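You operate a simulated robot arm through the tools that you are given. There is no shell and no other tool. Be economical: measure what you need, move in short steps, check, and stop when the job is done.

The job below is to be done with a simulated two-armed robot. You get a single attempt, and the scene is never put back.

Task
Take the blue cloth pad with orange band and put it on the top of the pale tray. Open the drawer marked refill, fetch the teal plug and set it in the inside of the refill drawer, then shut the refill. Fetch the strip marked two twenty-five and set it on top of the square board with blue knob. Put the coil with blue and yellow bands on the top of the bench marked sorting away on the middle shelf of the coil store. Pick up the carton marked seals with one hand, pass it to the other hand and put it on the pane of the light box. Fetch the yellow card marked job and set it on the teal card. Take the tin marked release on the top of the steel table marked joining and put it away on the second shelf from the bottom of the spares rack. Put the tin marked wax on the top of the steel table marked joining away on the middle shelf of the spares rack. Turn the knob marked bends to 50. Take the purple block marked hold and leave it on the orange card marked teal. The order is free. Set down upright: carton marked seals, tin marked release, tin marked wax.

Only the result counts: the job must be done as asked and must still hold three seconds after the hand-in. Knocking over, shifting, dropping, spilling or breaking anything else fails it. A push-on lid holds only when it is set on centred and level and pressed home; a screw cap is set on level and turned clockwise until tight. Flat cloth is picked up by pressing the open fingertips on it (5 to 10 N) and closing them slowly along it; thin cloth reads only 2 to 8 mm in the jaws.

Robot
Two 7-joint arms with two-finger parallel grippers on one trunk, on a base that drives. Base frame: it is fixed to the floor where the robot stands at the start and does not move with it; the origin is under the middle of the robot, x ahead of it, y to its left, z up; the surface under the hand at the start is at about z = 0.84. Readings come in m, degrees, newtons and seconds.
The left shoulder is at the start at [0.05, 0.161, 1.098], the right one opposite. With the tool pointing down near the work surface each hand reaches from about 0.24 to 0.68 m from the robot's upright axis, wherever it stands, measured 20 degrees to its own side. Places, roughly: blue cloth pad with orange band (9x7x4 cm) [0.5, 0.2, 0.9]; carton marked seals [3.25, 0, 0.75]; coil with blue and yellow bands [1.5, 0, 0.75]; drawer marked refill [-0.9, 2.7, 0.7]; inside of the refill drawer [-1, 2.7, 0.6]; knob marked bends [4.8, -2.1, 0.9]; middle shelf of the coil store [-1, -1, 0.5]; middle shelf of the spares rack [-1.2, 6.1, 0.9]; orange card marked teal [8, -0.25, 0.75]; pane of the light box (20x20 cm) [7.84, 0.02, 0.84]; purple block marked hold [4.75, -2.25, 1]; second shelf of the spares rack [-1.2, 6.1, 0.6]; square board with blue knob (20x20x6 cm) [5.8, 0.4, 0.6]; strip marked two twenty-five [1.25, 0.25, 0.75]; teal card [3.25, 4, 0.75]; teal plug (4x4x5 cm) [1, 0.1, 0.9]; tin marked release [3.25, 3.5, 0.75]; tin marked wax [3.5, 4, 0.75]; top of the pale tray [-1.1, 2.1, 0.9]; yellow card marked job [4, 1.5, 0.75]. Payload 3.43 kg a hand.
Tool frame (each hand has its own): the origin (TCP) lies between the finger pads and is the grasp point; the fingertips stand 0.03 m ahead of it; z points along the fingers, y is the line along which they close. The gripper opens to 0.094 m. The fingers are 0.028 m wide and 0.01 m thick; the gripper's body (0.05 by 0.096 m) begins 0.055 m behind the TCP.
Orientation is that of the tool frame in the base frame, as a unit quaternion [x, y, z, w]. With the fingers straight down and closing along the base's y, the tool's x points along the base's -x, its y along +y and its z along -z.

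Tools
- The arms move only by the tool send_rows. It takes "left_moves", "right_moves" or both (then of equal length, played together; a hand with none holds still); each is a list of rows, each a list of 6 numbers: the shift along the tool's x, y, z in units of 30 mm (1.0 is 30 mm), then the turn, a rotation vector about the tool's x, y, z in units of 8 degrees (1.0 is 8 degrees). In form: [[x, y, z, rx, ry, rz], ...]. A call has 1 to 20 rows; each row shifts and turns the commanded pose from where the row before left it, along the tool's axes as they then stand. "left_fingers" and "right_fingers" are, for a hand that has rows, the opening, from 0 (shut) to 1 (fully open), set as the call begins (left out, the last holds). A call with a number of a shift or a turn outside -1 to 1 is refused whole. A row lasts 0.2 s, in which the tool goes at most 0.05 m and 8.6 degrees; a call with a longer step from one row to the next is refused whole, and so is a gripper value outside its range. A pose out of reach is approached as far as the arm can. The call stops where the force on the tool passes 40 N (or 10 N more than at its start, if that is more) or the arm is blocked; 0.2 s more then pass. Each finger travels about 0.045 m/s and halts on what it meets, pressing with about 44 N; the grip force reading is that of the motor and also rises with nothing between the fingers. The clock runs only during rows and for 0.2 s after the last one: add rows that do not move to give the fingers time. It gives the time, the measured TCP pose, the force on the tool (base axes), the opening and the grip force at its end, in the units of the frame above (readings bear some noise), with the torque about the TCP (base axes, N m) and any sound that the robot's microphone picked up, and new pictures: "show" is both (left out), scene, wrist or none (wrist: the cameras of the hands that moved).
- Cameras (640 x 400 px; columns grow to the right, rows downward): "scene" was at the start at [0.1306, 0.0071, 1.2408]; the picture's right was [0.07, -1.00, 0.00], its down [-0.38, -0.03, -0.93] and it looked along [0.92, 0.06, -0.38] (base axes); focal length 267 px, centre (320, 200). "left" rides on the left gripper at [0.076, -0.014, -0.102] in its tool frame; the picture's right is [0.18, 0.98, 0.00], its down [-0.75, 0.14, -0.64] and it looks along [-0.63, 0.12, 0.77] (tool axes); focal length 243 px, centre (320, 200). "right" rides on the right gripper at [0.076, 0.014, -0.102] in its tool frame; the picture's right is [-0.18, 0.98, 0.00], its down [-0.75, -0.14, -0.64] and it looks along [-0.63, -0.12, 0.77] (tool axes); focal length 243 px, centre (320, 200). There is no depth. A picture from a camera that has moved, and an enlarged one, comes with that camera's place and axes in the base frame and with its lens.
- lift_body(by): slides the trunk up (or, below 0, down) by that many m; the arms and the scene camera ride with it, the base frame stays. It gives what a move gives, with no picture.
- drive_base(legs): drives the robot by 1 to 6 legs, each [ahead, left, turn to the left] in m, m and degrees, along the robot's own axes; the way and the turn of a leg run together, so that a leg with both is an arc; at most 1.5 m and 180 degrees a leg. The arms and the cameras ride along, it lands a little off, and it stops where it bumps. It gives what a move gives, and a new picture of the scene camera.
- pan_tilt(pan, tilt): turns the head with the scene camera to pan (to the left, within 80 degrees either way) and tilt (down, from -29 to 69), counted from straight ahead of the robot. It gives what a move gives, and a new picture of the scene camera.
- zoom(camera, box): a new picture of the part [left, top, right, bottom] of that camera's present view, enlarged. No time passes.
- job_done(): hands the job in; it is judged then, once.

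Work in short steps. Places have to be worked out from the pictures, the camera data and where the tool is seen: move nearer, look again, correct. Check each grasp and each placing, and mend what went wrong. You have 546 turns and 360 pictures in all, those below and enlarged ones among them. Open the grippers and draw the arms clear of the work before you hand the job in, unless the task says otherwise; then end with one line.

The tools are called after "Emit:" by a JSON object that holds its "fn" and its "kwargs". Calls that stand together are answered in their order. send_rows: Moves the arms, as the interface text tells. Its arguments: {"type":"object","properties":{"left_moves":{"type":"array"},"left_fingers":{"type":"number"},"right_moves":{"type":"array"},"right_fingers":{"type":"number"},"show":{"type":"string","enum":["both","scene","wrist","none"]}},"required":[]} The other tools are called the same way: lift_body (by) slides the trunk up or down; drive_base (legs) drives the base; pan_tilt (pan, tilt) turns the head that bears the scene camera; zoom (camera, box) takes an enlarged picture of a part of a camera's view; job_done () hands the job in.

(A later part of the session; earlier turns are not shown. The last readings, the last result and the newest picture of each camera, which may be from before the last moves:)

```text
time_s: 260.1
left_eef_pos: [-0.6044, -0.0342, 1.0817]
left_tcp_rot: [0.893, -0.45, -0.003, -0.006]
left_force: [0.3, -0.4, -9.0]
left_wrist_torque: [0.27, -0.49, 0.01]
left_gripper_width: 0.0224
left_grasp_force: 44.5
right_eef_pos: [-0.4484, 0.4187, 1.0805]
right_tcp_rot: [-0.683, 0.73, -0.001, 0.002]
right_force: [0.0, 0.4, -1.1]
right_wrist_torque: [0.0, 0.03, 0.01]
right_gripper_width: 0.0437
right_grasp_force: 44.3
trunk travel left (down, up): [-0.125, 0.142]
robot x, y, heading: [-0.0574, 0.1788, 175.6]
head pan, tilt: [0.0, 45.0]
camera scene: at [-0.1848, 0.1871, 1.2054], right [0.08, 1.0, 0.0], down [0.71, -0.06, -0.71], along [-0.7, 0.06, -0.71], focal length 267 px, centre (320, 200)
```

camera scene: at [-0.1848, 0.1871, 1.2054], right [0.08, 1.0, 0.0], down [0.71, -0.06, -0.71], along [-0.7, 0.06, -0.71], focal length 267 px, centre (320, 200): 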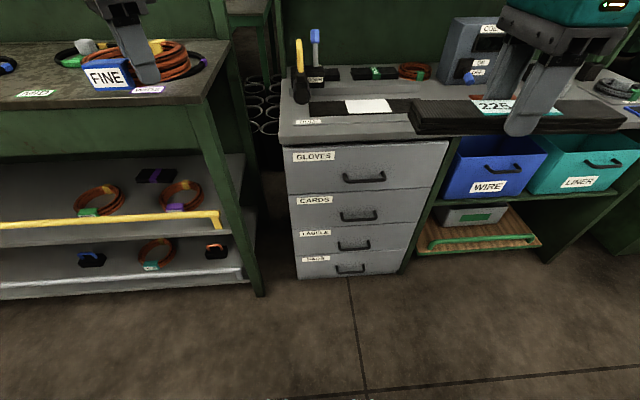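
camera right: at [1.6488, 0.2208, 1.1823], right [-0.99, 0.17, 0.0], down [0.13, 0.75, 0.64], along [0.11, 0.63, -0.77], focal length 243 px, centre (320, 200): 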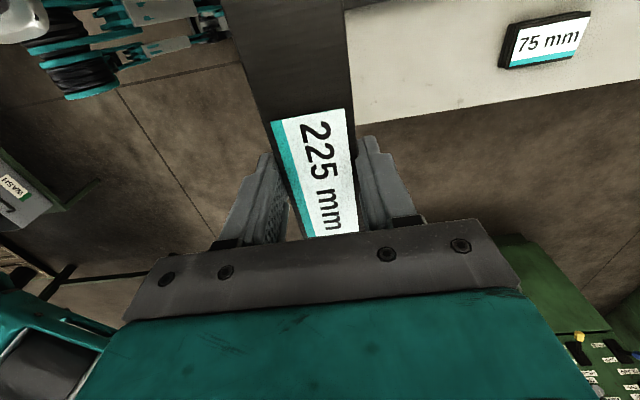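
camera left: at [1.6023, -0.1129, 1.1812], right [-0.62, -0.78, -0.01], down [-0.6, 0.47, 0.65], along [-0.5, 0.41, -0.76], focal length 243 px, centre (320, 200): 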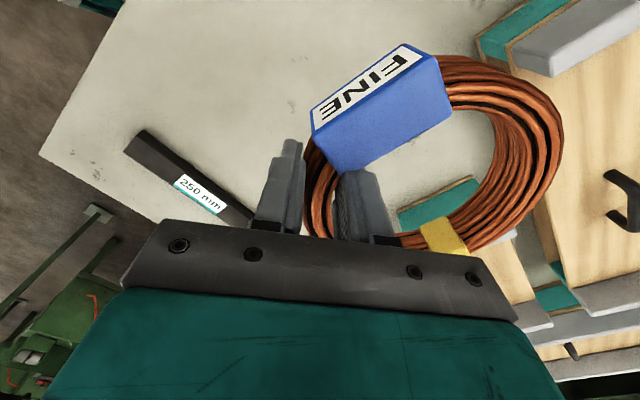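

The coil store is the green bench to the left; its middle shelf has a yellow front rail. I back up a little and strafe left in front of it.

Emit:
{"fn": "drive_base", "kwargs": {"legs": [[-0.1, 0, 4.4], [0, 1.0, 0]]}}

Emit:
{"fn": "pan_tilt", "kwargs": {"pan": 0, "tilt": 30}}

```text
time_s: 269.9
left_eef_pos: [-0.4768, -1.0853, 1.0812]
left_tcp_rot: [0.914, -0.406, -0.003, -0.007]
left_force: [0.2, 0.6, -9.0]
left_wrist_torque: [0.34, -0.48, -0.02]
left_gripper_width: 0.0226
left_grasp_force: 44.0
right_eef_pos: [-0.3644, -0.6187, 1.0801]
right_tcp_rot: [0.717, -0.698, 0.0, -0.002]
right_force: [-0.1, 0.4, -1.1]
right_wrist_torque: [-0.05, 0.01, -0.02]
right_gripper_width: 0.0438
right_grasp_force: 44.5
trunk travel left (down, up): [-0.125, 0.142]
robot x, y, heading: [0.0437, -0.8304, -179.2]
head pan, tilt: [0.0, 45.0]
camera scene: at [-0.0798, -0.8245, 1.2054], right [-0.02, 1.0, 0.0], down [0.71, 0.01, -0.71], along [-0.71, -0.01, -0.71], focal length 267 px, centre (320, 200)
```

scene: 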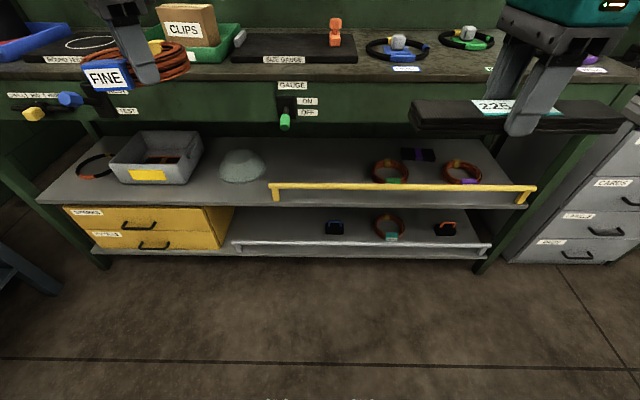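

```text
time_s: 270.7
left_eef_pos: [-0.4776, -1.0867, 1.0807]
left_tcp_rot: [0.914, -0.406, -0.002, -0.008]
left_force: [0.2, -0.2, -8.8]
left_wrist_torque: [0.37, -0.45, -0.03]
left_gripper_width: 0.0224
left_grasp_force: 43.6
right_eef_pos: [-0.3639, -0.6179, 1.0805]
right_tcp_rot: [0.717, -0.697, 0.0, -0.002]
right_force: [-0.4, 0.6, -0.7]
right_wrist_torque: [0.01, -0.01, -0.02]
right_gripper_width: 0.0441
right_grasp_force: 44.2
trunk travel left (down, up): [-0.125, 0.142]
robot x, y, heading: [0.0442, -0.8214, -179.3]
head pan, tilt: [0.0, 30.0]
camera scene: at [-0.0889, -0.8246, 1.228], right [-0.02, 1.0, 0.0], down [0.5, 0.01, -0.87], along [-0.87, -0.01, -0.5], focal length 267 px, centre (320, 200)
```

scene: 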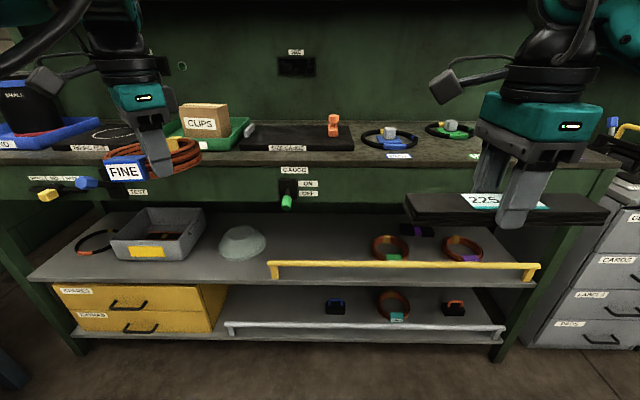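

The free spot on the middle shelf (z ≈ 0.50, behind the yellow rail) is at y ≈ −0.86 between the bowl and the coils. I yaw the left hand to nominal and pitch it 60° forward, raising the strip hand.

Emit:
{"fn": "send_rows", "kwargs": {"left_moves": [[0, 0, 0, 0, 0, -0.86], [0, 0, 0, 0, 0, -0.86], [0, 0, 0, 0, 0, -0.86], [0, 0, 0, 0, 0, -0.86], [0, 0, 0, 0, 0, -0.86], [0, 0, 0, 0, 0, -0.86], [0, 0, 0, 0, 0, -0.84], [0, 0, 0, 0, -0.9375, 0], [0, 0, 0, 0, -0.9375, 0], [0, 0, 0, 0, -0.9375, 0], [0, 0, 0, 0, -0.9375, 0], [0, 0, 0, 0, -0.9375, 0], [0, 0, 0, 0, -0.9375, 0], [0, 0, 0, 0, -0.9375, 0], [0, 0, 0, 0, -0.9375, 0]], "right_moves": [[0, 0, -0.9, 0, 0, 0], [0, 0, -0.9, 0, 0, 0], [0, 0, -0.9, 0, 0, 0], [0, 0, -0.9, 0, 0, 0], [0, 0, 0, 0, 0, 0], [0, 0, 0, 0, 0, 0], [0, 0, 0, 0, 0, 0], [0, 0, 0, 0, 0, 0], [0, 0, 0, 0, 0, 0], [0, 0, 0, 0, 0, 0], [0, 0, 0, 0, 0, 0], [0, 0, 0, 0, 0, 0], [0, 0, 0, 0, 0, 0], [0, 0, 0, 0, 0, 0], [0, 0, 0, 0, 0, 0]], "show": "scene"}}

```text
time_s: 273.9
left_eef_pos: [-0.4893, -1.125, 1.0852]
left_tcp_rot: [0.866, 0.004, -0.5, -0.006]
left_force: [-0.4, -0.2, -9.2]
left_wrist_torque: [0.55, -0.18, 0.02]
left_gripper_width: 0.0223
left_grasp_force: 43.9
left hand out of reach, approached as far as the arm can: row 10, 11, 12, 13, 14, 15
right_eef_pos: [-0.362, -0.6182, 1.1887]
right_tcp_rot: [0.717, -0.697, 0.001, -0.002]
right_force: [0.2, 0.9, -0.7]
right_wrist_torque: [0.0, 0.0, -0.02]
right_gripper_width: 0.0438
right_grasp_force: 43.9
trunk travel left (down, up): [-0.125, 0.142]
robot x, y, heading: [0.0422, -0.8224, -179.2]
head pan, tilt: [0.0, 30.0]
camera scene: at [-0.089, -0.8248, 1.228], right [-0.02, 1.0, 0.0], down [0.5, 0.01, -0.87], along [-0.87, -0.01, -0.5], focal length 267 px, centre (320, 200)
```

scene: 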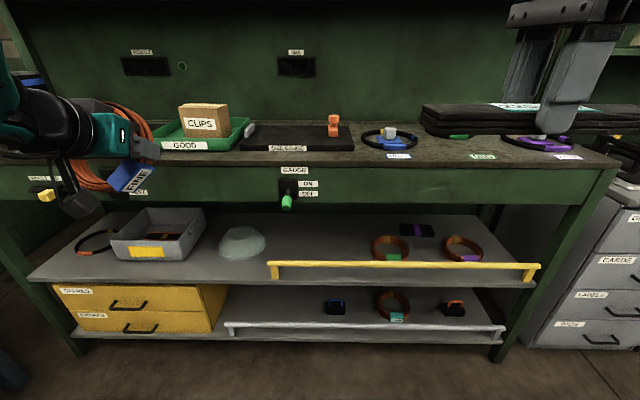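

Good pose. I lower the trunk and bring the hand down to rail-clearing height while still out in front.

Emit:
{"fn": "lift_body", "kwargs": {"by": -0.12}}

Emit:
{"fn": "send_rows", "kwargs": {"left_moves": [[0.834, 0, 0.482, 0, 0, 0], [0.834, 0, 0.482, 0, 0, 0], [0.834, 0, 0.482, 0, 0, 0], [0.834, 0, 0.482, 0, 0, 0], [0.834, 0, 0.482, 0, 0, 0], [0.834, 0, 0.482, 0, 0, 0], [0.834, 0, 0.482, 0, 0, 0], [0.834, 0, 0.482, 0, 0, 0], [0.834, 0, 0.482, 0, 0, 0]], "show": "scene"}}

```text
time_s: 275.4
left_eef_pos: [-0.4895, -1.1262, 0.9657]
left_tcp_rot: [0.866, 0.004, -0.499, -0.008]
left_force: [0.1, 0.4, -9.2]
left_wrist_torque: [0.61, -0.17, -0.02]
left_gripper_width: 0.0224
left_grasp_force: 43.8
right_eef_pos: [-0.3633, -0.6183, 1.068]
right_tcp_rot: [0.717, -0.698, 0.0, -0.001]
right_force: [-0.6, 0.0, -0.7]
right_wrist_torque: [0.0, -0.02, 0.02]
right_gripper_width: 0.0439
right_grasp_force: 44.1
trunk travel left (down, up): [-0.005, 0.262]
robot x, y, heading: [0.0435, -0.8211, -179.3]
head pan, tilt: [0.0, 30.0]
```

```text
time_s: 277.4
left_eef_pos: [-0.4919, -1.1269, 0.7069]
left_tcp_rot: [0.866, 0.003, -0.5, -0.007]
left_force: [-0.6, -0.1, -8.7]
left_wrist_torque: [0.54, -0.18, -0.01]
left_gripper_width: 0.0223
left_grasp_force: 44.2
left hand out of reach, approached as far as the arm can: row 4
right_eef_pos: [-0.3644, -0.6191, 1.0679]
right_tcp_rot: [0.717, -0.697, 0.0, -0.001]
right_force: [0.0, 0.0, 0.0]
right_wrist_torque: [-0.02, 0.01, 0.01]
right_gripper_width: 0.0439
right_grasp_force: 44.2
trunk travel left (down, up): [-0.005, 0.262]
robot x, y, heading: [0.0433, -0.824, -179.0]
head pan, tilt: [0.0, 30.0]
camera scene: at [-0.0889, -0.8247, 1.108], right [-0.02, 1.0, 0.0], down [0.5, 0.01, -0.87], along [-0.87, -0.01, -0.5], focal length 267 px, centre (320, 200)
```

scene: 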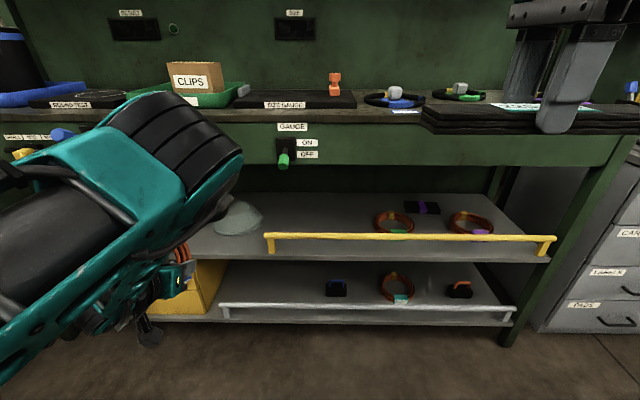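

Shelf front edge triangulates to x ≈ −0.79, z ≈ 0.48; rail top ≈ 0.57. I strafe right to line up with the free spot, and check the coil in the wrist view.

Emit:
{"fn": "drive_base", "kwargs": {"legs": [[0, -0.33, -1]]}}

Emit:
{"fn": "zoom", "kwargs": {"camera": "left", "box": [0, 0, 640, 400]}}

```text
time_s: 280.9
left_eef_pos: [-0.5004, -0.7793, 0.7058]
left_tcp_rot: [0.866, -0.009, -0.499, -0.014]
left_force: [-0.4, 0.1, -9.0]
left_wrist_torque: [0.56, -0.21, 0.02]
left_gripper_width: 0.0222
left_grasp_force: 43.7
right_eef_pos: [-0.3571, -0.277, 1.0683]
right_tcp_rot: [-0.706, 0.708, -0.001, 0.002]
right_force: [-0.4, 0.2, -0.7]
right_wrist_torque: [-0.03, 0.04, 0.03]
right_gripper_width: 0.0439
right_grasp_force: 44.1
trunk travel left (down, up): [-0.005, 0.262]
robot x, y, heading: [0.0425, -0.4929, 179.2]
head pan, tilt: [0.0, 30.0]
camera scene: at [-0.089, -0.4907, 1.108], right [0.01, 1.0, 0.0], down [0.5, -0.01, -0.87], along [-0.87, 0.01, -0.5], focal length 267 px, centre (320, 200)
```

scene: 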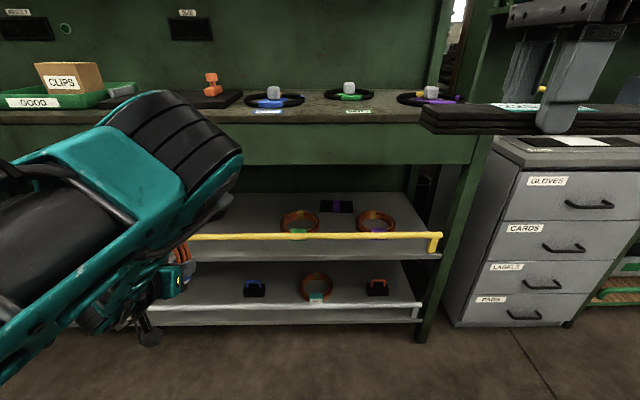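

```text
1.00 times, centred on (320, 200) of left (not enlarged: the box is as wide or as high as the picture)
camera zoom: at [-0.3723, -0.7683, 0.6924], right [0.06, -0.98, -0.18], down [0.17, -0.16, 0.97], along [-0.98, -0.09, 0.16], focal length 243 px, centre (320, 200)
```

zoom: 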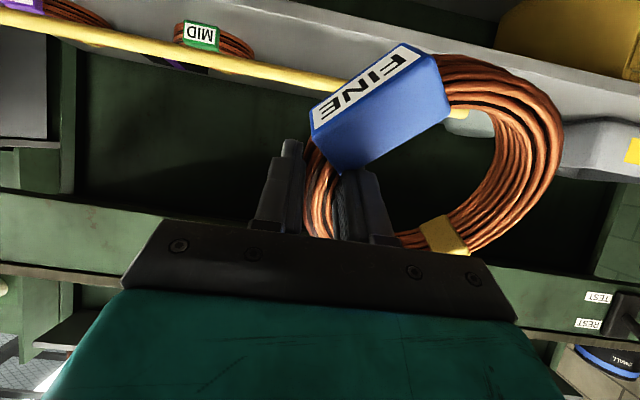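

The coil's lowest point is about 0.64, clear of the rail. I lower 1.5 cm and drive forward 0.38 m so the coil goes in over the rail.

Emit:
{"fn": "send_rows", "kwargs": {"left_moves": [[0.43, 0, 0.25, 0, 0, 0]], "show": "none"}}

Emit:
{"fn": "drive_base", "kwargs": {"legs": [[0.38, 0, 0.8]]}}

Emit:
{"fn": "zoom", "kwargs": {"camera": "left", "box": [0, 0, 640, 400]}}

```text
time_s: 281.3
left_eef_pos: [-0.5001, -0.7775, 0.692]
left_tcp_rot: [0.866, -0.009, -0.499, -0.014]
left_force: [0.2, 0.2, -8.6]
left_wrist_torque: [0.56, -0.21, 0.02]
left_gripper_width: 0.0222
left_grasp_force: 44.0
right_eef_pos: [-0.3571, -0.2767, 1.0694]
right_tcp_rot: [-0.707, 0.707, 0.0, 0.002]
right_force: [0.9, -0.2, -0.9]
right_wrist_torque: [-0.02, 0.02, 0.0]
right_gripper_width: 0.0441
right_grasp_force: 44.0
trunk travel left (down, up): [-0.005, 0.262]
robot x, y, heading: [0.0446, -0.4934, 179.4]
head pan, tilt: [0.0, 30.0]
```

```text
time_s: 283.6
left_eef_pos: [-0.8697, -0.7808, 0.6929]
left_tcp_rot: [0.866, -0.006, -0.499, -0.013]
left_force: [-0.4, 0.2, -8.2]
left_wrist_torque: [0.6, -0.23, 0.0]
left_gripper_width: 0.022
left_grasp_force: 43.5
right_eef_pos: [-0.7322, -0.2773, 1.0684]
right_tcp_rot: [0.71, -0.704, 0.0, -0.001]
right_force: [0.0, 0.5, -1.3]
right_wrist_torque: [0.0, 0.02, 0.02]
right_gripper_width: 0.044
right_grasp_force: 44.1
trunk travel left (down, up): [-0.005, 0.262]
robot x, y, heading: [-0.3279, -0.4905, 179.7]
head pan, tilt: [0.0, 30.0]
camera scene: at [-0.462, -0.4886, 1.108], right [0.0, 1.0, 0.0], down [0.5, 0.0, -0.87], along [-0.87, 0.0, -0.5], focal length 267 px, centre (320, 200)
```

scene: 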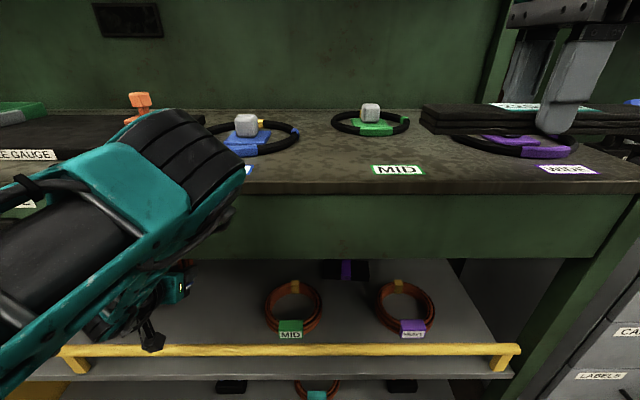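

```text
1.00 times, centred on (320, 200) of left (not enlarged: the box is as wide or as high as the picture)
camera zoom: at [-0.7422, -0.7681, 0.678], right [0.07, -0.98, -0.18], down [0.17, -0.16, 0.97], along [-0.98, -0.1, 0.16], focal length 243 px, centre (320, 200)
```

zoom: 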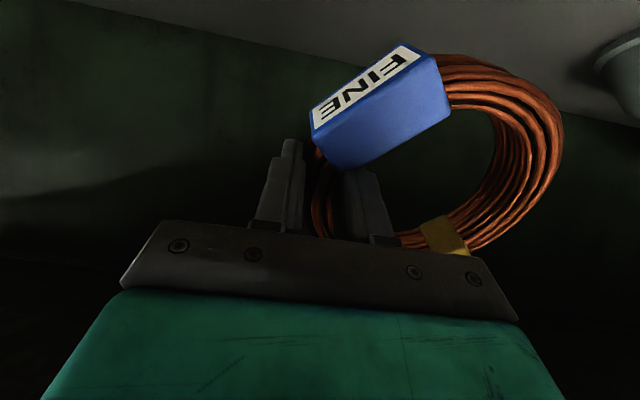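

The coil is inside, over free shelf. I lower 5 cm, reduce the pitch to 40°, and lower another 4 cm.

Emit:
{"fn": "send_rows", "kwargs": {"left_moves": [[0.72, 0, 0.416, 0, 0, 0], [0.72, 0, 0.416, 0, 0, 0], [0, 0, 0, 0, 0.833, 0], [0, 0, 0, 0, 0.833, 0], [0, 0, 0, 0, 0.833, 0], [0.43, 0, 0.51, 0, 0, 0], [0.43, 0, 0.51, 0, 0, 0]], "show": "wrist"}}

```text
time_s: 285.2
left_eef_pos: [-0.87, -0.7787, 0.6032]
left_tcp_rot: [0.94, -0.007, -0.341, -0.011]
left_force: [0.0, 0.7, -9.0]
left_wrist_torque: [0.56, -0.22, -0.01]
left_gripper_width: 0.022
left_grasp_force: 44.5
right_eef_pos: [-0.7323, -0.2764, 1.0682]
right_tcp_rot: [0.71, -0.704, 0.001, -0.002]
right_force: [-0.2, -0.6, -0.9]
right_wrist_torque: [-0.01, 0.02, -0.03]
right_gripper_width: 0.0442
right_grasp_force: 44.0
trunk travel left (down, up): [-0.005, 0.262]
robot x, y, heading: [-0.3294, -0.4895, 179.6]
head pan, tilt: [0.0, 30.0]
camera left: at [-0.746, -0.7676, 0.6325], right [0.12, -0.98, -0.13], down [-0.17, -0.15, 0.97], along [-0.98, -0.09, -0.19], focal length 243 px, centre (320, 200)
```

left: 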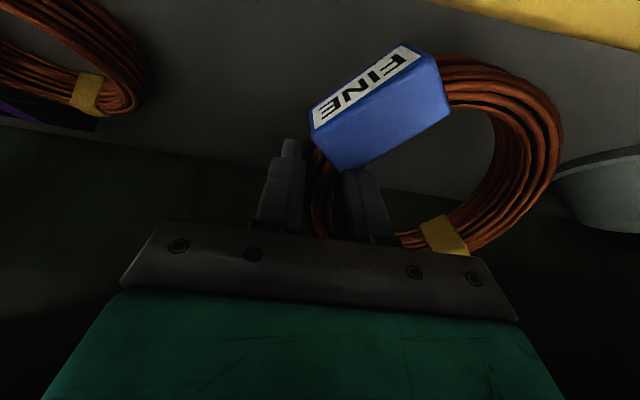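

Clear of bowl and MID coil. I lower gently until the coil touches the shelf.

Emit:
{"fn": "send_rows", "kwargs": {"left_moves": [[0.16, 0, 0.19, 0, 0, 0], [0.16, 0, 0.19, 0, 0, 0], [0.16, 0, 0.19, 0, 0, 0], [0.16, 0, 0.19, 0, 0, 0], [0.16, 0, 0.19, 0, 0, 0], [0.16, 0, 0.19, 0, 0, 0]], "show": "wrist"}}

```text
time_s: 286.6
left_eef_pos: [-0.8749, -0.7761, 0.5647]
left_tcp_rot: [0.937, -0.01, -0.349, -0.012]
left_force: [-9.8, 8.1, 26.8]
left_wrist_torque: [-0.39, -0.6, -0.18]
left_gripper_width: 0.0223
left_grasp_force: 43.7
right_eef_pos: [-0.7307, -0.2759, 1.0685]
right_tcp_rot: [0.71, -0.704, 0.0, 0.0]
right_force: [-0.5, -0.4, -1.5]
right_wrist_torque: [-0.01, 0.02, 0.0]
right_gripper_width: 0.0439
right_grasp_force: 44.0
trunk travel left (down, up): [-0.005, 0.262]
robot x, y, heading: [-0.3267, -0.4879, 179.6]
head pan, tilt: [0.0, 30.0]
camera left: at [-0.7483, -0.7662, 0.5928], right [0.11, -0.98, -0.13], down [-0.15, -0.15, 0.98], along [-0.98, -0.09, -0.17], focal length 243 px, centre (320, 200)
```

left: 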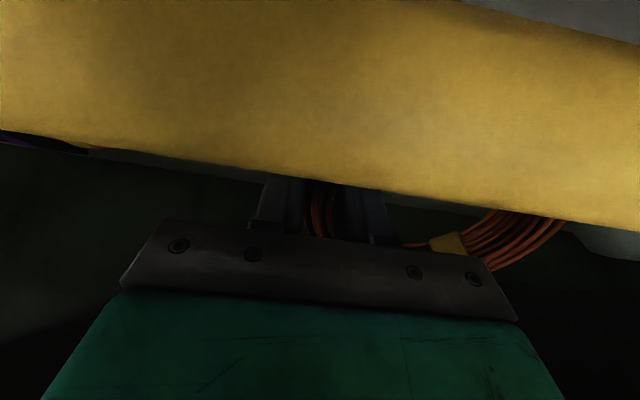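

The coil's near edge is on the shelf (contact forces point to the coil, not the rail). I open the fingers so it settles flat, then rise straight up slightly.

Emit:
{"fn": "send_rows", "kwargs": {"left_moves": [[0, 0, 0, 0, 0, 0], [0, 0, 0, 0, 0, 0], [0, 0, 0, 0, 0, 0], [0, 0, 0, 0, 0, 0], [0, 0, 0, 0, 0, 0]], "left_fingers": 0.6, "show": "none"}}

Emit:
{"fn": "send_rows", "kwargs": {"left_moves": [[-0.43, 0, -0.51, 0, 0, 0], [-0.43, 0, -0.51, 0, 0, 0]], "show": "wrist"}}

```text
time_s: 287.8
left_eef_pos: [-0.8691, -0.7784, 0.5589]
left_tcp_rot: [0.939, -0.007, -0.342, -0.011]
left_force: [0.2, 0.0, 0.0]
left_wrist_torque: [0.0, 0.0, 0.0]
left_gripper_width: 0.0564
left_grasp_force: 0.1
right_eef_pos: [-0.7315, -0.2769, 1.0698]
right_tcp_rot: [0.71, -0.704, 0.0, -0.001]
right_force: [0.5, 0.3, -1.2]
right_wrist_torque: [-0.02, -0.02, 0.01]
right_gripper_width: 0.0439
right_grasp_force: 44.5
trunk travel left (down, up): [-0.005, 0.262]
robot x, y, heading: [-0.327, -0.4887, 179.7]
head pan, tilt: [0.0, 30.0]
```

```text
time_s: 288.4
left_eef_pos: [-0.8689, -0.7787, 0.5981]
left_tcp_rot: [0.94, -0.008, -0.341, -0.012]
left_force: [-0.5, -0.2, -0.3]
left_wrist_torque: [0.0, 0.05, -0.01]
left_gripper_width: 0.0565
left_grasp_force: 0.0
right_eef_pos: [-0.7315, -0.2767, 1.069]
right_tcp_rot: [0.711, -0.704, -0.001, -0.001]
right_force: [-0.5, -0.5, -1.1]
right_wrist_torque: [-0.03, 0.04, 0.0]
right_gripper_width: 0.044
right_grasp_force: 44.9
trunk travel left (down, up): [-0.005, 0.262]
robot x, y, heading: [-0.3289, -0.4907, 179.7]
head pan, tilt: [0.0, 30.0]
camera left: at [-0.7442, -0.7667, 0.6288], right [0.12, -0.98, -0.13], down [-0.17, -0.15, 0.97], along [-0.98, -0.09, -0.18], focal length 243 px, centre (320, 200)
```

left: 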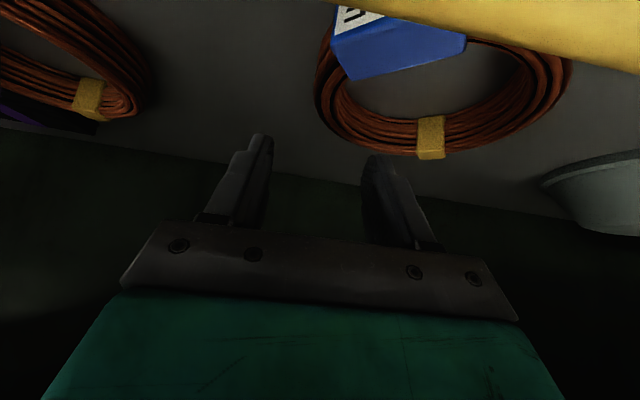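

The coil lies flat on the middle shelf. I raise the hand a bit more to clear the rail and back out.

Emit:
{"fn": "send_rows", "kwargs": {"left_moves": [[-0.48, 0, -0.57, 0, 0, 0], [-0.48, 0, -0.57, 0, 0, 0]], "show": "none"}}

Emit:
{"fn": "drive_base", "kwargs": {"legs": [[-0.45, 0, 0]]}}

```text
time_s: 289.0
left_eef_pos: [-0.8656, -0.7798, 0.6391]
left_tcp_rot: [0.941, -0.005, -0.337, -0.013]
left_force: [0.2, 0.1, 0.3]
left_wrist_torque: [-0.01, 0.0, 0.01]
left_gripper_width: 0.0564
left_grasp_force: 0.1
right_eef_pos: [-0.7315, -0.2762, 1.0673]
right_tcp_rot: [0.71, -0.704, 0.001, -0.001]
right_force: [0.1, 0.6, -1.1]
right_wrist_torque: [-0.03, -0.01, 0.01]
right_gripper_width: 0.0439
right_grasp_force: 44.0
trunk travel left (down, up): [-0.005, 0.262]
robot x, y, heading: [-0.328, -0.489, 179.4]
head pan, tilt: [0.0, 30.0]
```

```text
time_s: 291.9
left_eef_pos: [-0.4194, -0.7846, 0.6436]
left_tcp_rot: [0.94, -0.004, -0.341, -0.01]
left_force: [0.5, 0.4, 0.0]
left_wrist_torque: [-0.04, -0.01, 0.01]
left_gripper_width: 0.0563
left_grasp_force: 0.0
right_eef_pos: [-0.2825, -0.2812, 1.0685]
right_tcp_rot: [0.712, -0.702, -0.001, -0.001]
right_force: [0.1, -0.7, -0.7]
right_wrist_torque: [0.0, -0.01, -0.02]
right_gripper_width: 0.0439
right_grasp_force: 44.2
trunk travel left (down, up): [-0.005, 0.262]
robot x, y, heading: [0.1208, -0.4916, -179.9]
head pan, tilt: [0.0, 30.0]
stopped in leg 1: the robot was blocked; the commanded pose is now the measured one
camera scene: at [-0.0117, -0.4907, 1.1082], right [0.0, 1.0, 0.0], down [0.5, 0.0, -0.87], along [-0.87, 0.0, -0.5], focal length 267 px, centre (320, 200)
```

scene: 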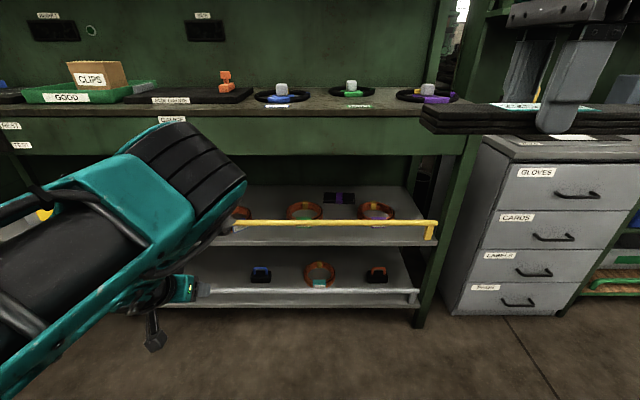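

The base bumped the sorting bench behind; I move forward a little. Then I raise the trunk and restore the left hand to a straight-down home pose via a high path.

Emit:
{"fn": "drive_base", "kwargs": {"legs": [[0.1, 0, 0]]}}

Emit:
{"fn": "lift_body", "kwargs": {"by": 0.12}}

Emit:
{"fn": "send_rows", "kwargs": {"left_moves": [[0, 0, 0, 0, 1, 0], [0, 0, 0, 0, 1, 0], [0, 0, 0, 0, 1, 0], [0, 0, 0, 0, 1, 0], [0, 0, 0, 0, 1, 0], [0, 0, -1, 0, 0, 0], [0, 0, -1, 0, 0, 0], [0, 0, -1, 0, 0, 0], [0, 0, -1, 0, 0, 0], [0, 0, -1, 0, 0, 0], [0, 0, -1, 0, 0, 0], [0, 0, -1, 0, 0, 0], [0, 0, -1, 0, 0, 0], [0, 0, -1, 0, 0, 0], [0, 0, -1, 0, 0, 0], [0, 0, -1, 0, 0, 0], [0, 0, -1, 0, 0, 0]], "left_fingers": 1, "show": "none"}}

```text
time_s: 293.0
left_eef_pos: [-0.5198, -0.7868, 0.6439]
left_tcp_rot: [0.94, -0.002, -0.341, -0.009]
left_force: [-0.3, -0.5, -0.3]
left_wrist_torque: [0.0, -0.02, 0.0]
left_gripper_width: 0.0562
left_grasp_force: 0.0
right_eef_pos: [-0.385, -0.2833, 1.0695]
right_tcp_rot: [0.714, -0.7, -0.001, 0.0]
right_force: [0.2, 0.5, -1.7]
right_wrist_torque: [0.01, -0.02, 0.0]
right_gripper_width: 0.0439
right_grasp_force: 44.3
trunk travel left (down, up): [-0.005, 0.262]
robot x, y, heading: [0.0199, -0.4895, -179.7]
head pan, tilt: [0.0, 30.0]
camera scene: at [-0.1131, -0.4915, 1.1081], right [-0.01, 1.0, 0.0], down [0.5, 0.0, -0.87], along [-0.87, 0.0, -0.5], focal length 267 px, centre (320, 200)
```

scene: 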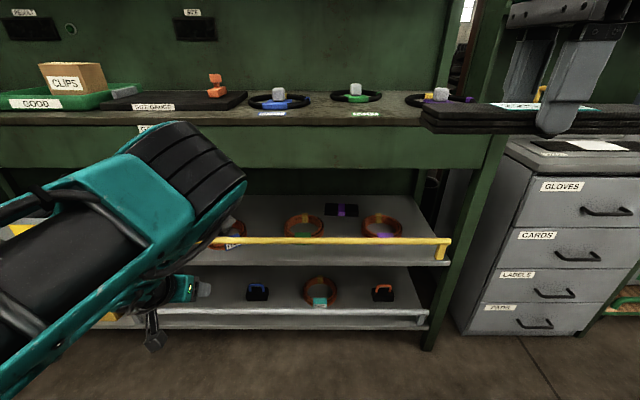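

```text
time_s: 294.5
left_eef_pos: [-0.5202, -0.7858, 0.7632]
left_tcp_rot: [0.94, -0.002, -0.341, -0.008]
left_force: [0.8, 0.3, -0.6]
left_wrist_torque: [0.0, 0.01, -0.01]
left_gripper_width: 0.0564
left_grasp_force: 0.0
right_eef_pos: [-0.3844, -0.2825, 1.1877]
right_tcp_rot: [0.714, -0.7, -0.001, -0.001]
right_force: [0.1, -0.6, -0.8]
right_wrist_torque: [-0.03, -0.02, 0.01]
right_gripper_width: 0.0442
right_grasp_force: 43.2
trunk travel left (down, up): [-0.125, 0.142]
robot x, y, heading: [0.0171, -0.493, -179.4]
head pan, tilt: [0.0, 30.0]
```

```text
time_s: 298.1
left_eef_pos: [-0.5211, -0.7908, 1.1221]
left_tcp_rot: [1.0, -0.006, 0.001, -0.008]
left_force: [0.0, -0.4, 0.4]
left_wrist_torque: [0.01, -0.01, 0.03]
left_gripper_width: 0.0942
left_grasp_force: 0.0
right_eef_pos: [-0.3845, -0.2818, 1.1887]
right_tcp_rot: [0.714, -0.7, -0.001, -0.001]
right_force: [-0.3, -0.2, -0.5]
right_wrist_torque: [0.0, -0.01, 0.01]
right_gripper_width: 0.044
right_grasp_force: 43.8
trunk travel left (down, up): [-0.125, 0.142]
robot x, y, heading: [0.0202, -0.4913, -179.6]
head pan, tilt: [0.0, 30.0]
```

I pull the left hand in toward home and lower the strip hand.

Emit:
{"fn": "send_rows", "kwargs": {"left_moves": [[0.9, 0, 0, 0, 0, 0], [0.9, 0, 0, 0, 0, 0], [0.9, 0, 0, 0, 0, 0], [0.9, 0, 0, 0, 0, 0], [0.9, -0.5, 0, 0, 0, 0], [0, -0.8, 0, 0, 0, 0]], "right_moves": [[0, 0, 0.6, 0, 0, 0], [0, 0, 0.6, 0, 0, 0], [0, 0, 0.6, 0, 0, 0], [0, 0, 0.6, 0, 0, 0], [0, 0, 0.6, 0, 0, 0], [0, 0, 0.6, 0, 0, 0]], "show": "none"}}

```text
time_s: 299.5
left_eef_pos: [-0.5022, -0.7884, 1.1213]
left_tcp_rot: [1.0, -0.006, 0.001, -0.008]
left_force: [0.0, -0.9, -0.1]
left_wrist_torque: [-0.02, 0.0, 0.0]
left_gripper_width: 0.0939
left_grasp_force: 0.2
left hand out of reach, approached as far as the arm can: row 1, 2, 3, 4, 5, 6
right_eef_pos: [-0.385, -0.2832, 1.0812]
right_tcp_rot: [0.713, -0.701, 0.0, 0.0]
right_force: [-1.1, 0.0, -0.9]
right_wrist_torque: [-0.04, 0.01, -0.01]
right_gripper_width: 0.0438
right_grasp_force: 43.7
trunk travel left (down, up): [-0.125, 0.142]
robot x, y, heading: [0.0204, -0.49, -179.7]
head pan, tilt: [0.0, 30.0]
```

Again the low-elbow limit; I repeat the trick: out left, back, up high, inward, down.

Emit:
{"fn": "send_rows", "kwargs": {"left_moves": [[0, 0.9, 0, 0, 0, 0], [0, 0.9, 0, 0, 0, 0], [0, 0.9, 0, 0, 0, 0], [0, 0.9, 0, 0, 0, 0], [0, 0.9, 0, 0, 0, 0], [0.9, 0, 0, 0, 0, 0], [0.9, 0, 0, 0, 0, 0], [0.9, 0, 0, 0, 0, 0], [0.9, 0, 0, 0, 0, 0], [0, 0, -1, 0, 0, 0], [0, 0, -1, 0, 0, 0], [0, 0, -1, 0, 0, 0], [0, 0, -1, 0, 0, 0], [0, 0, -1, 0, 0, 0], [0, 0, -1, 0, 0, 0], [0, 0, -1, 0, 0, 0], [0, 0, -1, 0, 0, 0]], "show": "none"}}

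Emit:
{"fn": "send_rows", "kwargs": {"left_moves": [[0, -0.85, 0, 0, 0, 0], [0, -0.85, 0, 0, 0, 0], [0, -0.85, 0, 0, 0, 0], [0, -0.85, 0, 0, 0, 0], [0, -0.85, 0, 0, 0, 0], [0, 0, 1, 0, 0, 0], [0, 0, 1, 0, 0, 0], [0, 0, 1, 0, 0, 0], [0, 0, 1, 0, 0, 0], [0, 0, 1, 0, 0, 0], [0, 0, 1, 0, 0, 0], [0, 0, 1, 0, 0, 0]], "show": "none"}}

```text
time_s: 303.1
left_eef_pos: [-0.3937, -0.9296, 1.3026]
left_tcp_rot: [1.0, -0.005, -0.002, -0.007]
left_force: [-1.4, -0.9, 0.5]
left_wrist_torque: [-0.02, 0.0, 0.0]
left_gripper_width: 0.094
left_grasp_force: 0.0
left hand out of reach, approached as far as the arm can: row 16, 17
right_eef_pos: [-0.3842, -0.2833, 1.0794]
right_tcp_rot: [0.713, -0.701, -0.001, -0.001]
right_force: [-0.9, -0.5, -0.2]
right_wrist_torque: [-0.02, -0.01, -0.01]
right_gripper_width: 0.0439
right_grasp_force: 43.8
trunk travel left (down, up): [-0.125, 0.142]
robot x, y, heading: [0.0185, -0.4879, -179.8]
head pan, tilt: [0.0, 30.0]
```

```text
time_s: 305.7
left_eef_pos: [-0.3929, -0.7958, 1.0898]
left_tcp_rot: [1.0, -0.006, 0.0, -0.008]
left_force: [0.1, -0.2, 0.7]
left_wrist_torque: [0.01, 0.03, 0.03]
left_gripper_width: 0.0943
left_grasp_force: 0.0
right_eef_pos: [-0.3852, -0.2833, 1.0811]
right_tcp_rot: [0.714, -0.7, -0.001, 0.0]
right_force: [0.0, -0.1, -0.9]
right_wrist_torque: [-0.01, -0.02, -0.01]
right_gripper_width: 0.0439
right_grasp_force: 43.9
trunk travel left (down, up): [-0.125, 0.142]
robot x, y, heading: [0.0166, -0.4919, -179.8]
head pan, tilt: [0.0, 30.0]
```

Left arm is back in its home configuration. I drive round through the aisle toward +x with the strip, and look ahead.

Emit:
{"fn": "drive_base", "kwargs": {"legs": [[0, -1.5, 0], [0, -0.1, 0], [0, 0, 180], [1.4, 0, 0], [0.3, 0, 0]]}}

Emit:
{"fn": "pan_tilt", "kwargs": {"pan": 0, "tilt": 15}}

```text
time_s: 335.7
left_eef_pos: [2.1599, 1.3616, 1.0909]
left_tcp_rot: [0.017, 1.0, -0.008, 0.0]
left_force: [1.3, 0.0, -0.1]
left_wrist_torque: [-0.01, 0.05, 0.04]
left_gripper_width: 0.0939
left_grasp_force: 0.0
right_eef_pos: [2.1393, 0.8505, 1.0807]
right_tcp_rot: [0.709, 0.705, 0.0, 0.0]
right_force: [1.0, -0.3, -0.9]
right_wrist_torque: [0.01, -0.02, -0.03]
right_gripper_width: 0.0441
right_grasp_force: 44.6
trunk travel left (down, up): [-0.125, 0.142]
robot x, y, heading: [1.7408, 1.0681, -1.1]
head pan, tilt: [0.0, 30.0]
camera scene: at [1.8687, 1.0657, 1.2281], right [-0.02, -1.0, 0.0], down [-0.5, 0.01, -0.87], along [0.87, -0.02, -0.5], focal length 267 px, centre (320, 200)
```

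scene: 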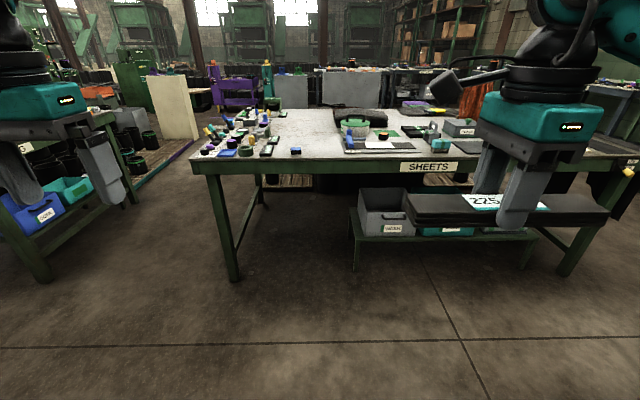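

```text
time_s: 336.4
left_eef_pos: [2.1589, 1.3618, 1.0914]
left_tcp_rot: [0.017, 1.0, -0.007, 0.0]
left_force: [-0.7, 0.4, -0.7]
left_wrist_torque: [0.0, 0.04, -0.04]
left_gripper_width: 0.094
left_grasp_force: 0.0
right_eef_pos: [2.1387, 0.8488, 1.0809]
right_tcp_rot: [0.709, 0.705, 0.0, 0.001]
right_force: [-0.1, 0.4, -0.5]
right_wrist_torque: [-0.01, -0.02, -0.01]
right_gripper_width: 0.0436
right_grasp_force: 44.0
trunk travel left (down, up): [-0.125, 0.142]
robot x, y, heading: [1.7371, 1.0666, -1.0]
head pan, tilt: [0.0, 15.0]
camera scene: at [1.8713, 1.0656, 1.2523], right [-0.02, -1.0, 0.0], down [-0.26, 0.0, -0.97], along [0.97, -0.02, -0.26], focal length 267 px, centre (320, 200)
```

scene: 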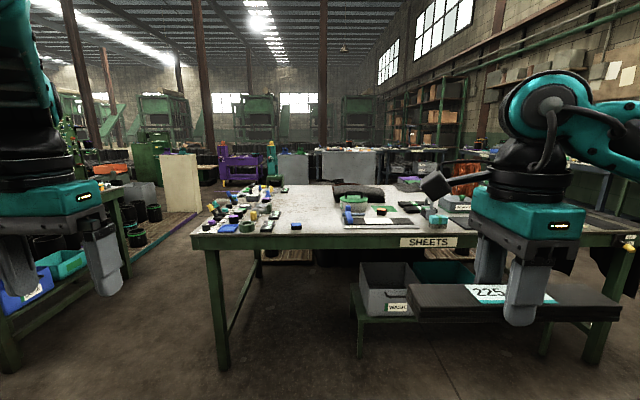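

The SHEETS table is ahead (x ≥ 3.0, y −0.5..1.55); a clear corridor runs at y ≈ 2.1. I go along it past the table.

Emit:
{"fn": "drive_base", "kwargs": {"legs": [[0, 1.05, 1.0], [1.5, 0, 0], [1.3, 0, 0]]}}

Emit:
{"fn": "pan_tilt", "kwargs": {"pan": -40, "tilt": 18}}

```text
time_s: 340.9
left_eef_pos: [2.171, 1.7433, 1.0915]
left_tcp_rot: [0.017, 1.0, -0.008, -0.001]
left_force: [-0.7, -0.6, -0.1]
left_wrist_torque: [0.01, 0.02, 0.02]
left_gripper_width: 0.0943
left_grasp_force: 0.1
right_eef_pos: [2.1481, 1.2318, 1.0798]
right_tcp_rot: [0.708, 0.706, 0.0, 0.0]
right_force: [0.8, -0.3, -1.4]
right_wrist_torque: [0.01, -0.01, 0.0]
right_gripper_width: 0.0439
right_grasp_force: 43.8
trunk travel left (down, up): [-0.125, 0.142]
robot x, y, heading: [1.7477, 1.4478, -1.5]
head pan, tilt: [0.0, 15.0]
stopped in leg 1: the robot was blocked; the commanded pose is now the measured one
camera scene: at [1.8817, 1.4467, 1.2523], right [-0.02, -1.0, 0.0], down [-0.26, 0.01, -0.97], along [0.97, -0.02, -0.26], focal length 267 px, centre (320, 200)
```

scene: 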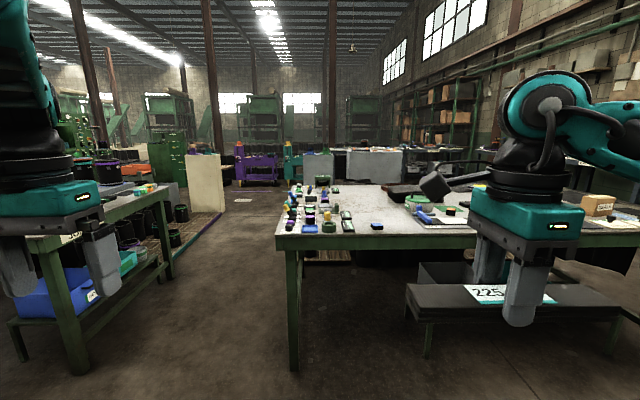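

```text
time_s: 341.9
left_eef_pos: [2.1707, 1.7439, 1.091]
left_tcp_rot: [0.017, 1.0, -0.009, 0.0]
left_force: [-0.1, -0.6, 0.0]
left_wrist_torque: [-0.02, 0.02, 0.0]
left_gripper_width: 0.094
left_grasp_force: 0.0
right_eef_pos: [2.1492, 1.2317, 1.0804]
right_tcp_rot: [0.709, 0.705, 0.0, 0.001]
right_force: [0.3, 1.0, -0.4]
right_wrist_torque: [-0.04, 0.0, 0.01]
right_gripper_width: 0.0437
right_grasp_force: 44.0
trunk travel left (down, up): [-0.125, 0.142]
robot x, y, heading: [1.7519, 1.4502, -1.3]
head pan, tilt: [-40.0, 18.0]
camera scene: at [1.8583, 1.3882, 1.2475], right [-0.66, -0.75, 0.0], down [-0.23, 0.2, -0.95], along [0.72, -0.63, -0.31], focal length 267 px, centre (320, 200)
```

scene: 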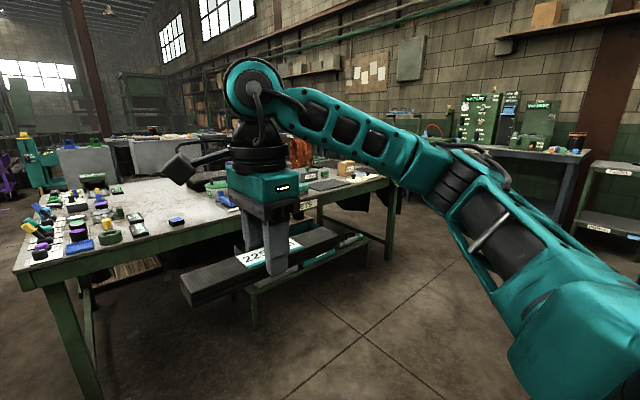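

I bumped the small stand's foot on the left; I move forward first, then over to y ≈ 2.1 and along the corridor.

Emit:
{"fn": "drive_base", "kwargs": {"legs": [[0, -0.05, 0], [0.55, 0, 1.3], [0, 0.72, 0], [1.5, 0, 0], [0.8, 0, 0]]}}

Emit:
{"fn": "pan_tilt", "kwargs": {"pan": -40, "tilt": 25}}

```text
time_s: 363.2
left_eef_pos: [5.0418, 2.3643, 1.0913]
left_tcp_rot: [0.016, 1.0, -0.01, -0.001]
left_force: [-0.1, 0.4, 0.4]
left_wrist_torque: [-0.01, -0.02, 0.01]
left_gripper_width: 0.094
left_grasp_force: 0.1
right_eef_pos: [5.0237, 1.852, 1.0801]
right_tcp_rot: [0.708, 0.706, -0.001, 0.0]
right_force: [0.0, 0.3, -0.2]
right_wrist_torque: [0.03, 0.04, 0.03]
right_gripper_width: 0.0439
right_grasp_force: 43.7
trunk travel left (down, up): [-0.125, 0.142]
robot x, y, heading: [4.6213, 2.0705, -1.0]
head pan, tilt: [-40.0, 18.0]
camera scene: at [4.7314, 2.0076, 1.2474], right [-0.66, -0.75, 0.0], down [-0.23, 0.2, -0.95], along [0.72, -0.62, -0.31], focal length 267 px, centre (320, 200)
```

scene: 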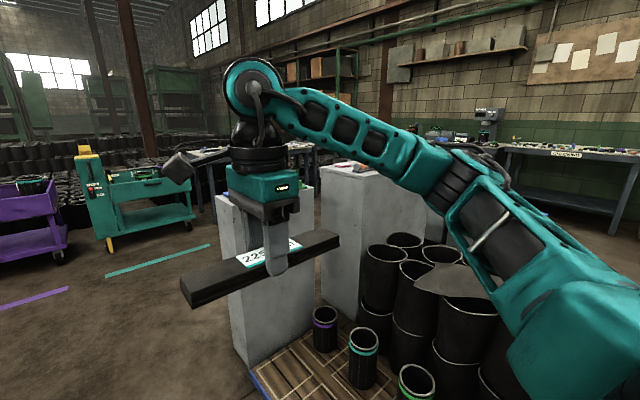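

```text
time_s: 363.9
left_eef_pos: [5.0424, 2.365, 1.0907]
left_tcp_rot: [0.015, 1.0, -0.008, 0.0]
left_force: [0.1, -0.5, 0.6]
left_wrist_torque: [-0.01, 0.01, -0.02]
left_gripper_width: 0.0942
left_grasp_force: 0.1
right_eef_pos: [5.021, 1.8515, 1.0804]
right_tcp_rot: [0.708, 0.706, -0.001, 0.001]
right_force: [-0.1, -0.4, -1.6]
right_wrist_torque: [0.02, 0.0, -0.03]
right_gripper_width: 0.044
right_grasp_force: 44.2
trunk travel left (down, up): [-0.125, 0.142]
robot x, y, heading: [4.626, 2.069, -1.1]
head pan, tilt: [-40.0, 25.0]
camera scene: at [4.7303, 2.0084, 1.2362], right [-0.66, -0.75, 0.0], down [-0.32, 0.28, -0.91], along [0.68, -0.6, -0.42], focal length 267 px, centre (320, 200)
```

scene: 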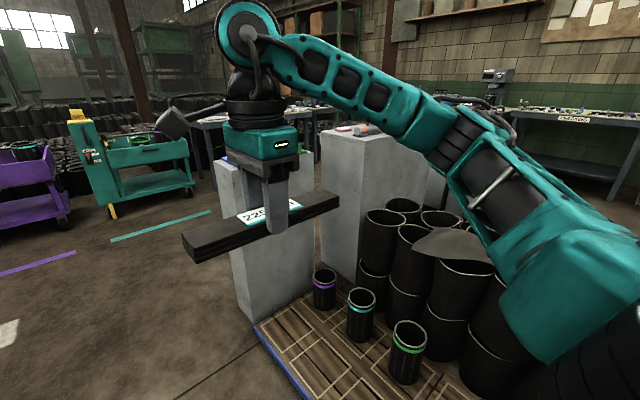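

The board should be behind these grey pillars. I go further along and look right.

Emit:
{"fn": "drive_base", "kwargs": {"legs": [[0.7, 0.1, 0], [1.0, 0, 0]]}}

Emit:
{"fn": "pan_tilt", "kwargs": {"pan": -75, "tilt": 25}}

```text
time_s: 372.4
left_eef_pos: [6.7156, 2.4347, 1.0914]
left_tcp_rot: [0.016, 1.0, -0.008, -0.001]
left_force: [-0.6, 0.0, 0.4]
left_wrist_torque: [-0.05, -0.01, 0.0]
left_gripper_width: 0.094
left_grasp_force: 0.1
right_eef_pos: [6.6973, 1.9228, 1.0797]
right_tcp_rot: [0.706, 0.708, -0.001, 0.001]
right_force: [0.2, -0.6, -0.3]
right_wrist_torque: [0.02, 0.01, 0.0]
right_gripper_width: 0.0441
right_grasp_force: 44.3
trunk travel left (down, up): [-0.125, 0.142]
robot x, y, heading: [6.2987, 2.1395, -0.8]
head pan, tilt: [-40.0, 25.0]
camera scene: at [6.405, 2.0784, 1.2361], right [-0.65, -0.76, 0.0], down [-0.32, 0.28, -0.91], along [0.69, -0.59, -0.42], focal length 267 px, centre (320, 200)
```

scene: 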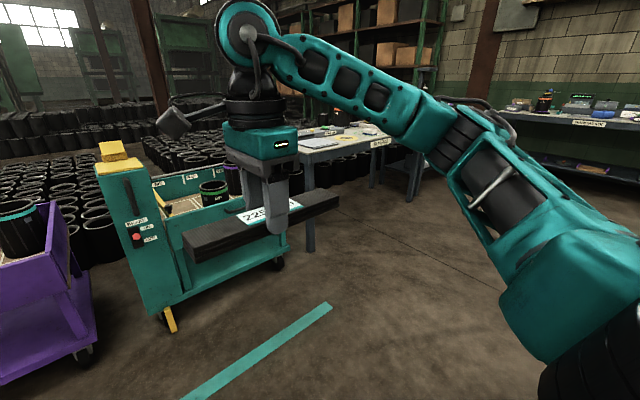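

```text
time_s: 373.5
left_eef_pos: [6.7157, 2.4351, 1.0904]
left_tcp_rot: [0.013, 1.0, -0.008, -0.001]
left_force: [-0.2, -1.1, 0.1]
left_wrist_torque: [0.03, 0.0, 0.04]
left_gripper_width: 0.094
left_grasp_force: 0.1
right_eef_pos: [6.6966, 1.9222, 1.0801]
right_tcp_rot: [0.706, 0.708, 0.0, 0.001]
right_force: [0.2, 0.4, -0.8]
right_wrist_torque: [0.02, -0.01, 0.0]
right_gripper_width: 0.044
right_grasp_force: 43.5
trunk travel left (down, up): [-0.125, 0.142]
robot x, y, heading: [6.3001, 2.1387, -1.0]
head pan, tilt: [-75.0, 25.0]
camera scene: at [6.3578, 2.0494, 1.2361], right [-0.97, -0.24, 0.0], down [-0.1, 0.41, -0.91], along [0.22, -0.88, -0.42], focal length 267 px, centre (320, 200)
```

scene: 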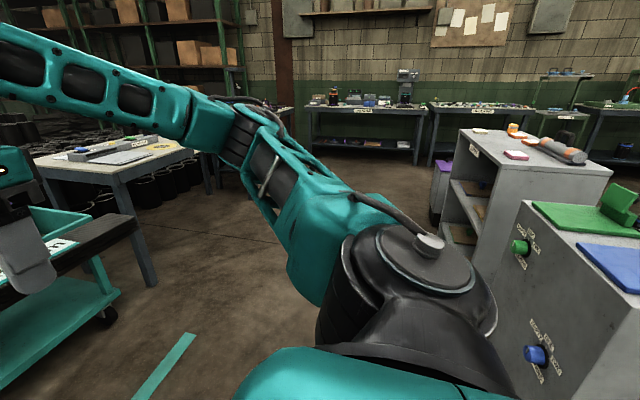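

Let me zoom on the shelved cabinet and cart to the right to find the board with a blue knob.

Emit:
{"fn": "zoom", "kwargs": {"camera": "scene", "box": [420, 100, 640, 280]}}

```text
2.22 times, centred on (530, 190) of scene
camera zoom: at [6.3578, 2.0494, 1.2361], right [-0.97, -0.24, 0.0], down [-0.1, 0.41, -0.91], along [0.22, -0.88, -0.42], focal length 593 px, centre (-147, 222)
```

zoom: 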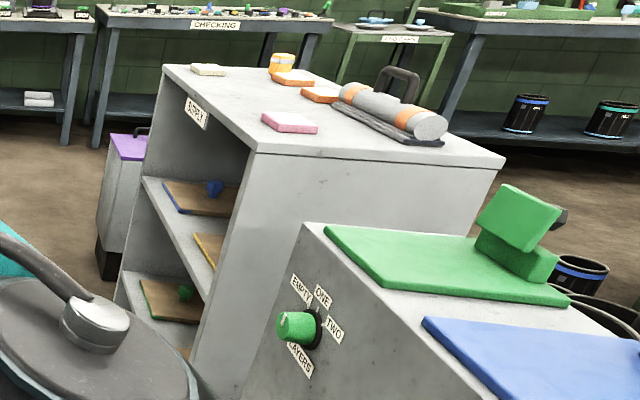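

The board with the blue knob is on the upper shelf of the grey "APPLY" cabinet (front x ≈ 5.9, facing +x). I turn around and drive in front of it.

Emit:
{"fn": "drive_base", "kwargs": {"legs": [[0.35, 0, 0], [0, 0, -90], [0, 0, -90], [0, 1.5, 0], [0, 0.15, 0]]}}

Emit:
{"fn": "pan_tilt", "kwargs": {"pan": 0, "tilt": 35}}

```text
time_s: 397.9
left_eef_pos: [6.3266, 0.1389, 1.0915]
left_tcp_rot: [1.0, 0.022, 0.0, -0.008]
left_force: [0.4, -0.6, 0.2]
left_wrist_torque: [0.03, 0.02, -0.01]
left_gripper_width: 0.094
left_grasp_force: 0.0
right_eef_pos: [6.3078, 0.6501, 1.0811]
right_tcp_rot: [0.734, -0.68, -0.001, 0.0]
right_force: [1.3, 0.4, -0.4]
right_wrist_torque: [-0.02, 0.02, 0.0]
right_gripper_width: 0.0442
right_grasp_force: 44.3
trunk travel left (down, up): [-0.125, 0.142]
robot x, y, heading: [6.7248, 0.466, -176.6]
head pan, tilt: [-75.0, 25.0]
camera scene: at [6.651, 0.5519, 1.2362], right [0.95, 0.32, 0.0], down [0.13, -0.4, -0.91], along [-0.29, 0.86, -0.42], focal length 267 px, centre (320, 200)
```

scene: 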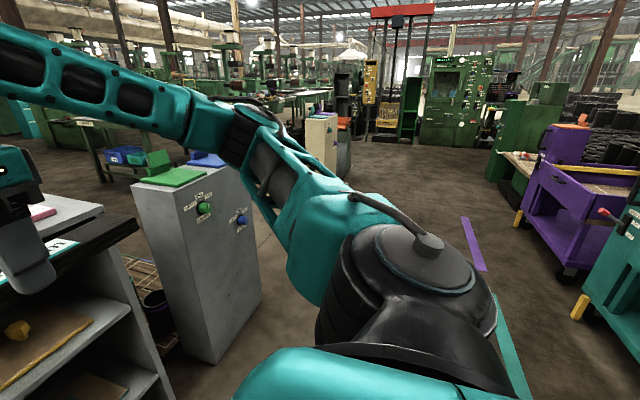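

```text
time_s: 399.4
left_eef_pos: [6.3265, 0.14, 1.0915]
left_tcp_rot: [1.0, 0.023, 0.0, -0.009]
left_force: [0.1, -0.1, 0.6]
left_wrist_torque: [0.02, 0.02, -0.01]
left_gripper_width: 0.0941
left_grasp_force: 0.0
right_eef_pos: [6.3071, 0.6515, 1.0804]
right_tcp_rot: [0.733, -0.68, -0.001, 0.0]
right_force: [0.3, -1.2, -0.5]
right_wrist_torque: [-0.04, 0.01, 0.0]
right_gripper_width: 0.0441
right_grasp_force: 44.2
trunk travel left (down, up): [-0.125, 0.142]
robot x, y, heading: [6.724, 0.4646, -176.6]
head pan, tilt: [0.0, 35.0]
camera scene: at [6.5921, 0.4596, 1.2204], right [-0.06, 1.0, 0.0], down [0.57, 0.03, -0.82], along [-0.82, -0.05, -0.57], focal length 267 px, centre (320, 200)
```

scene: 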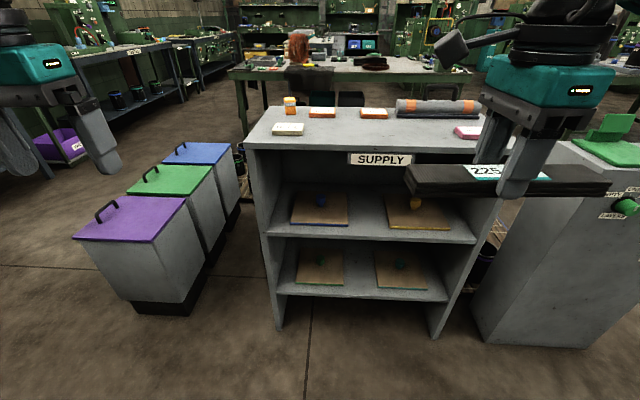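

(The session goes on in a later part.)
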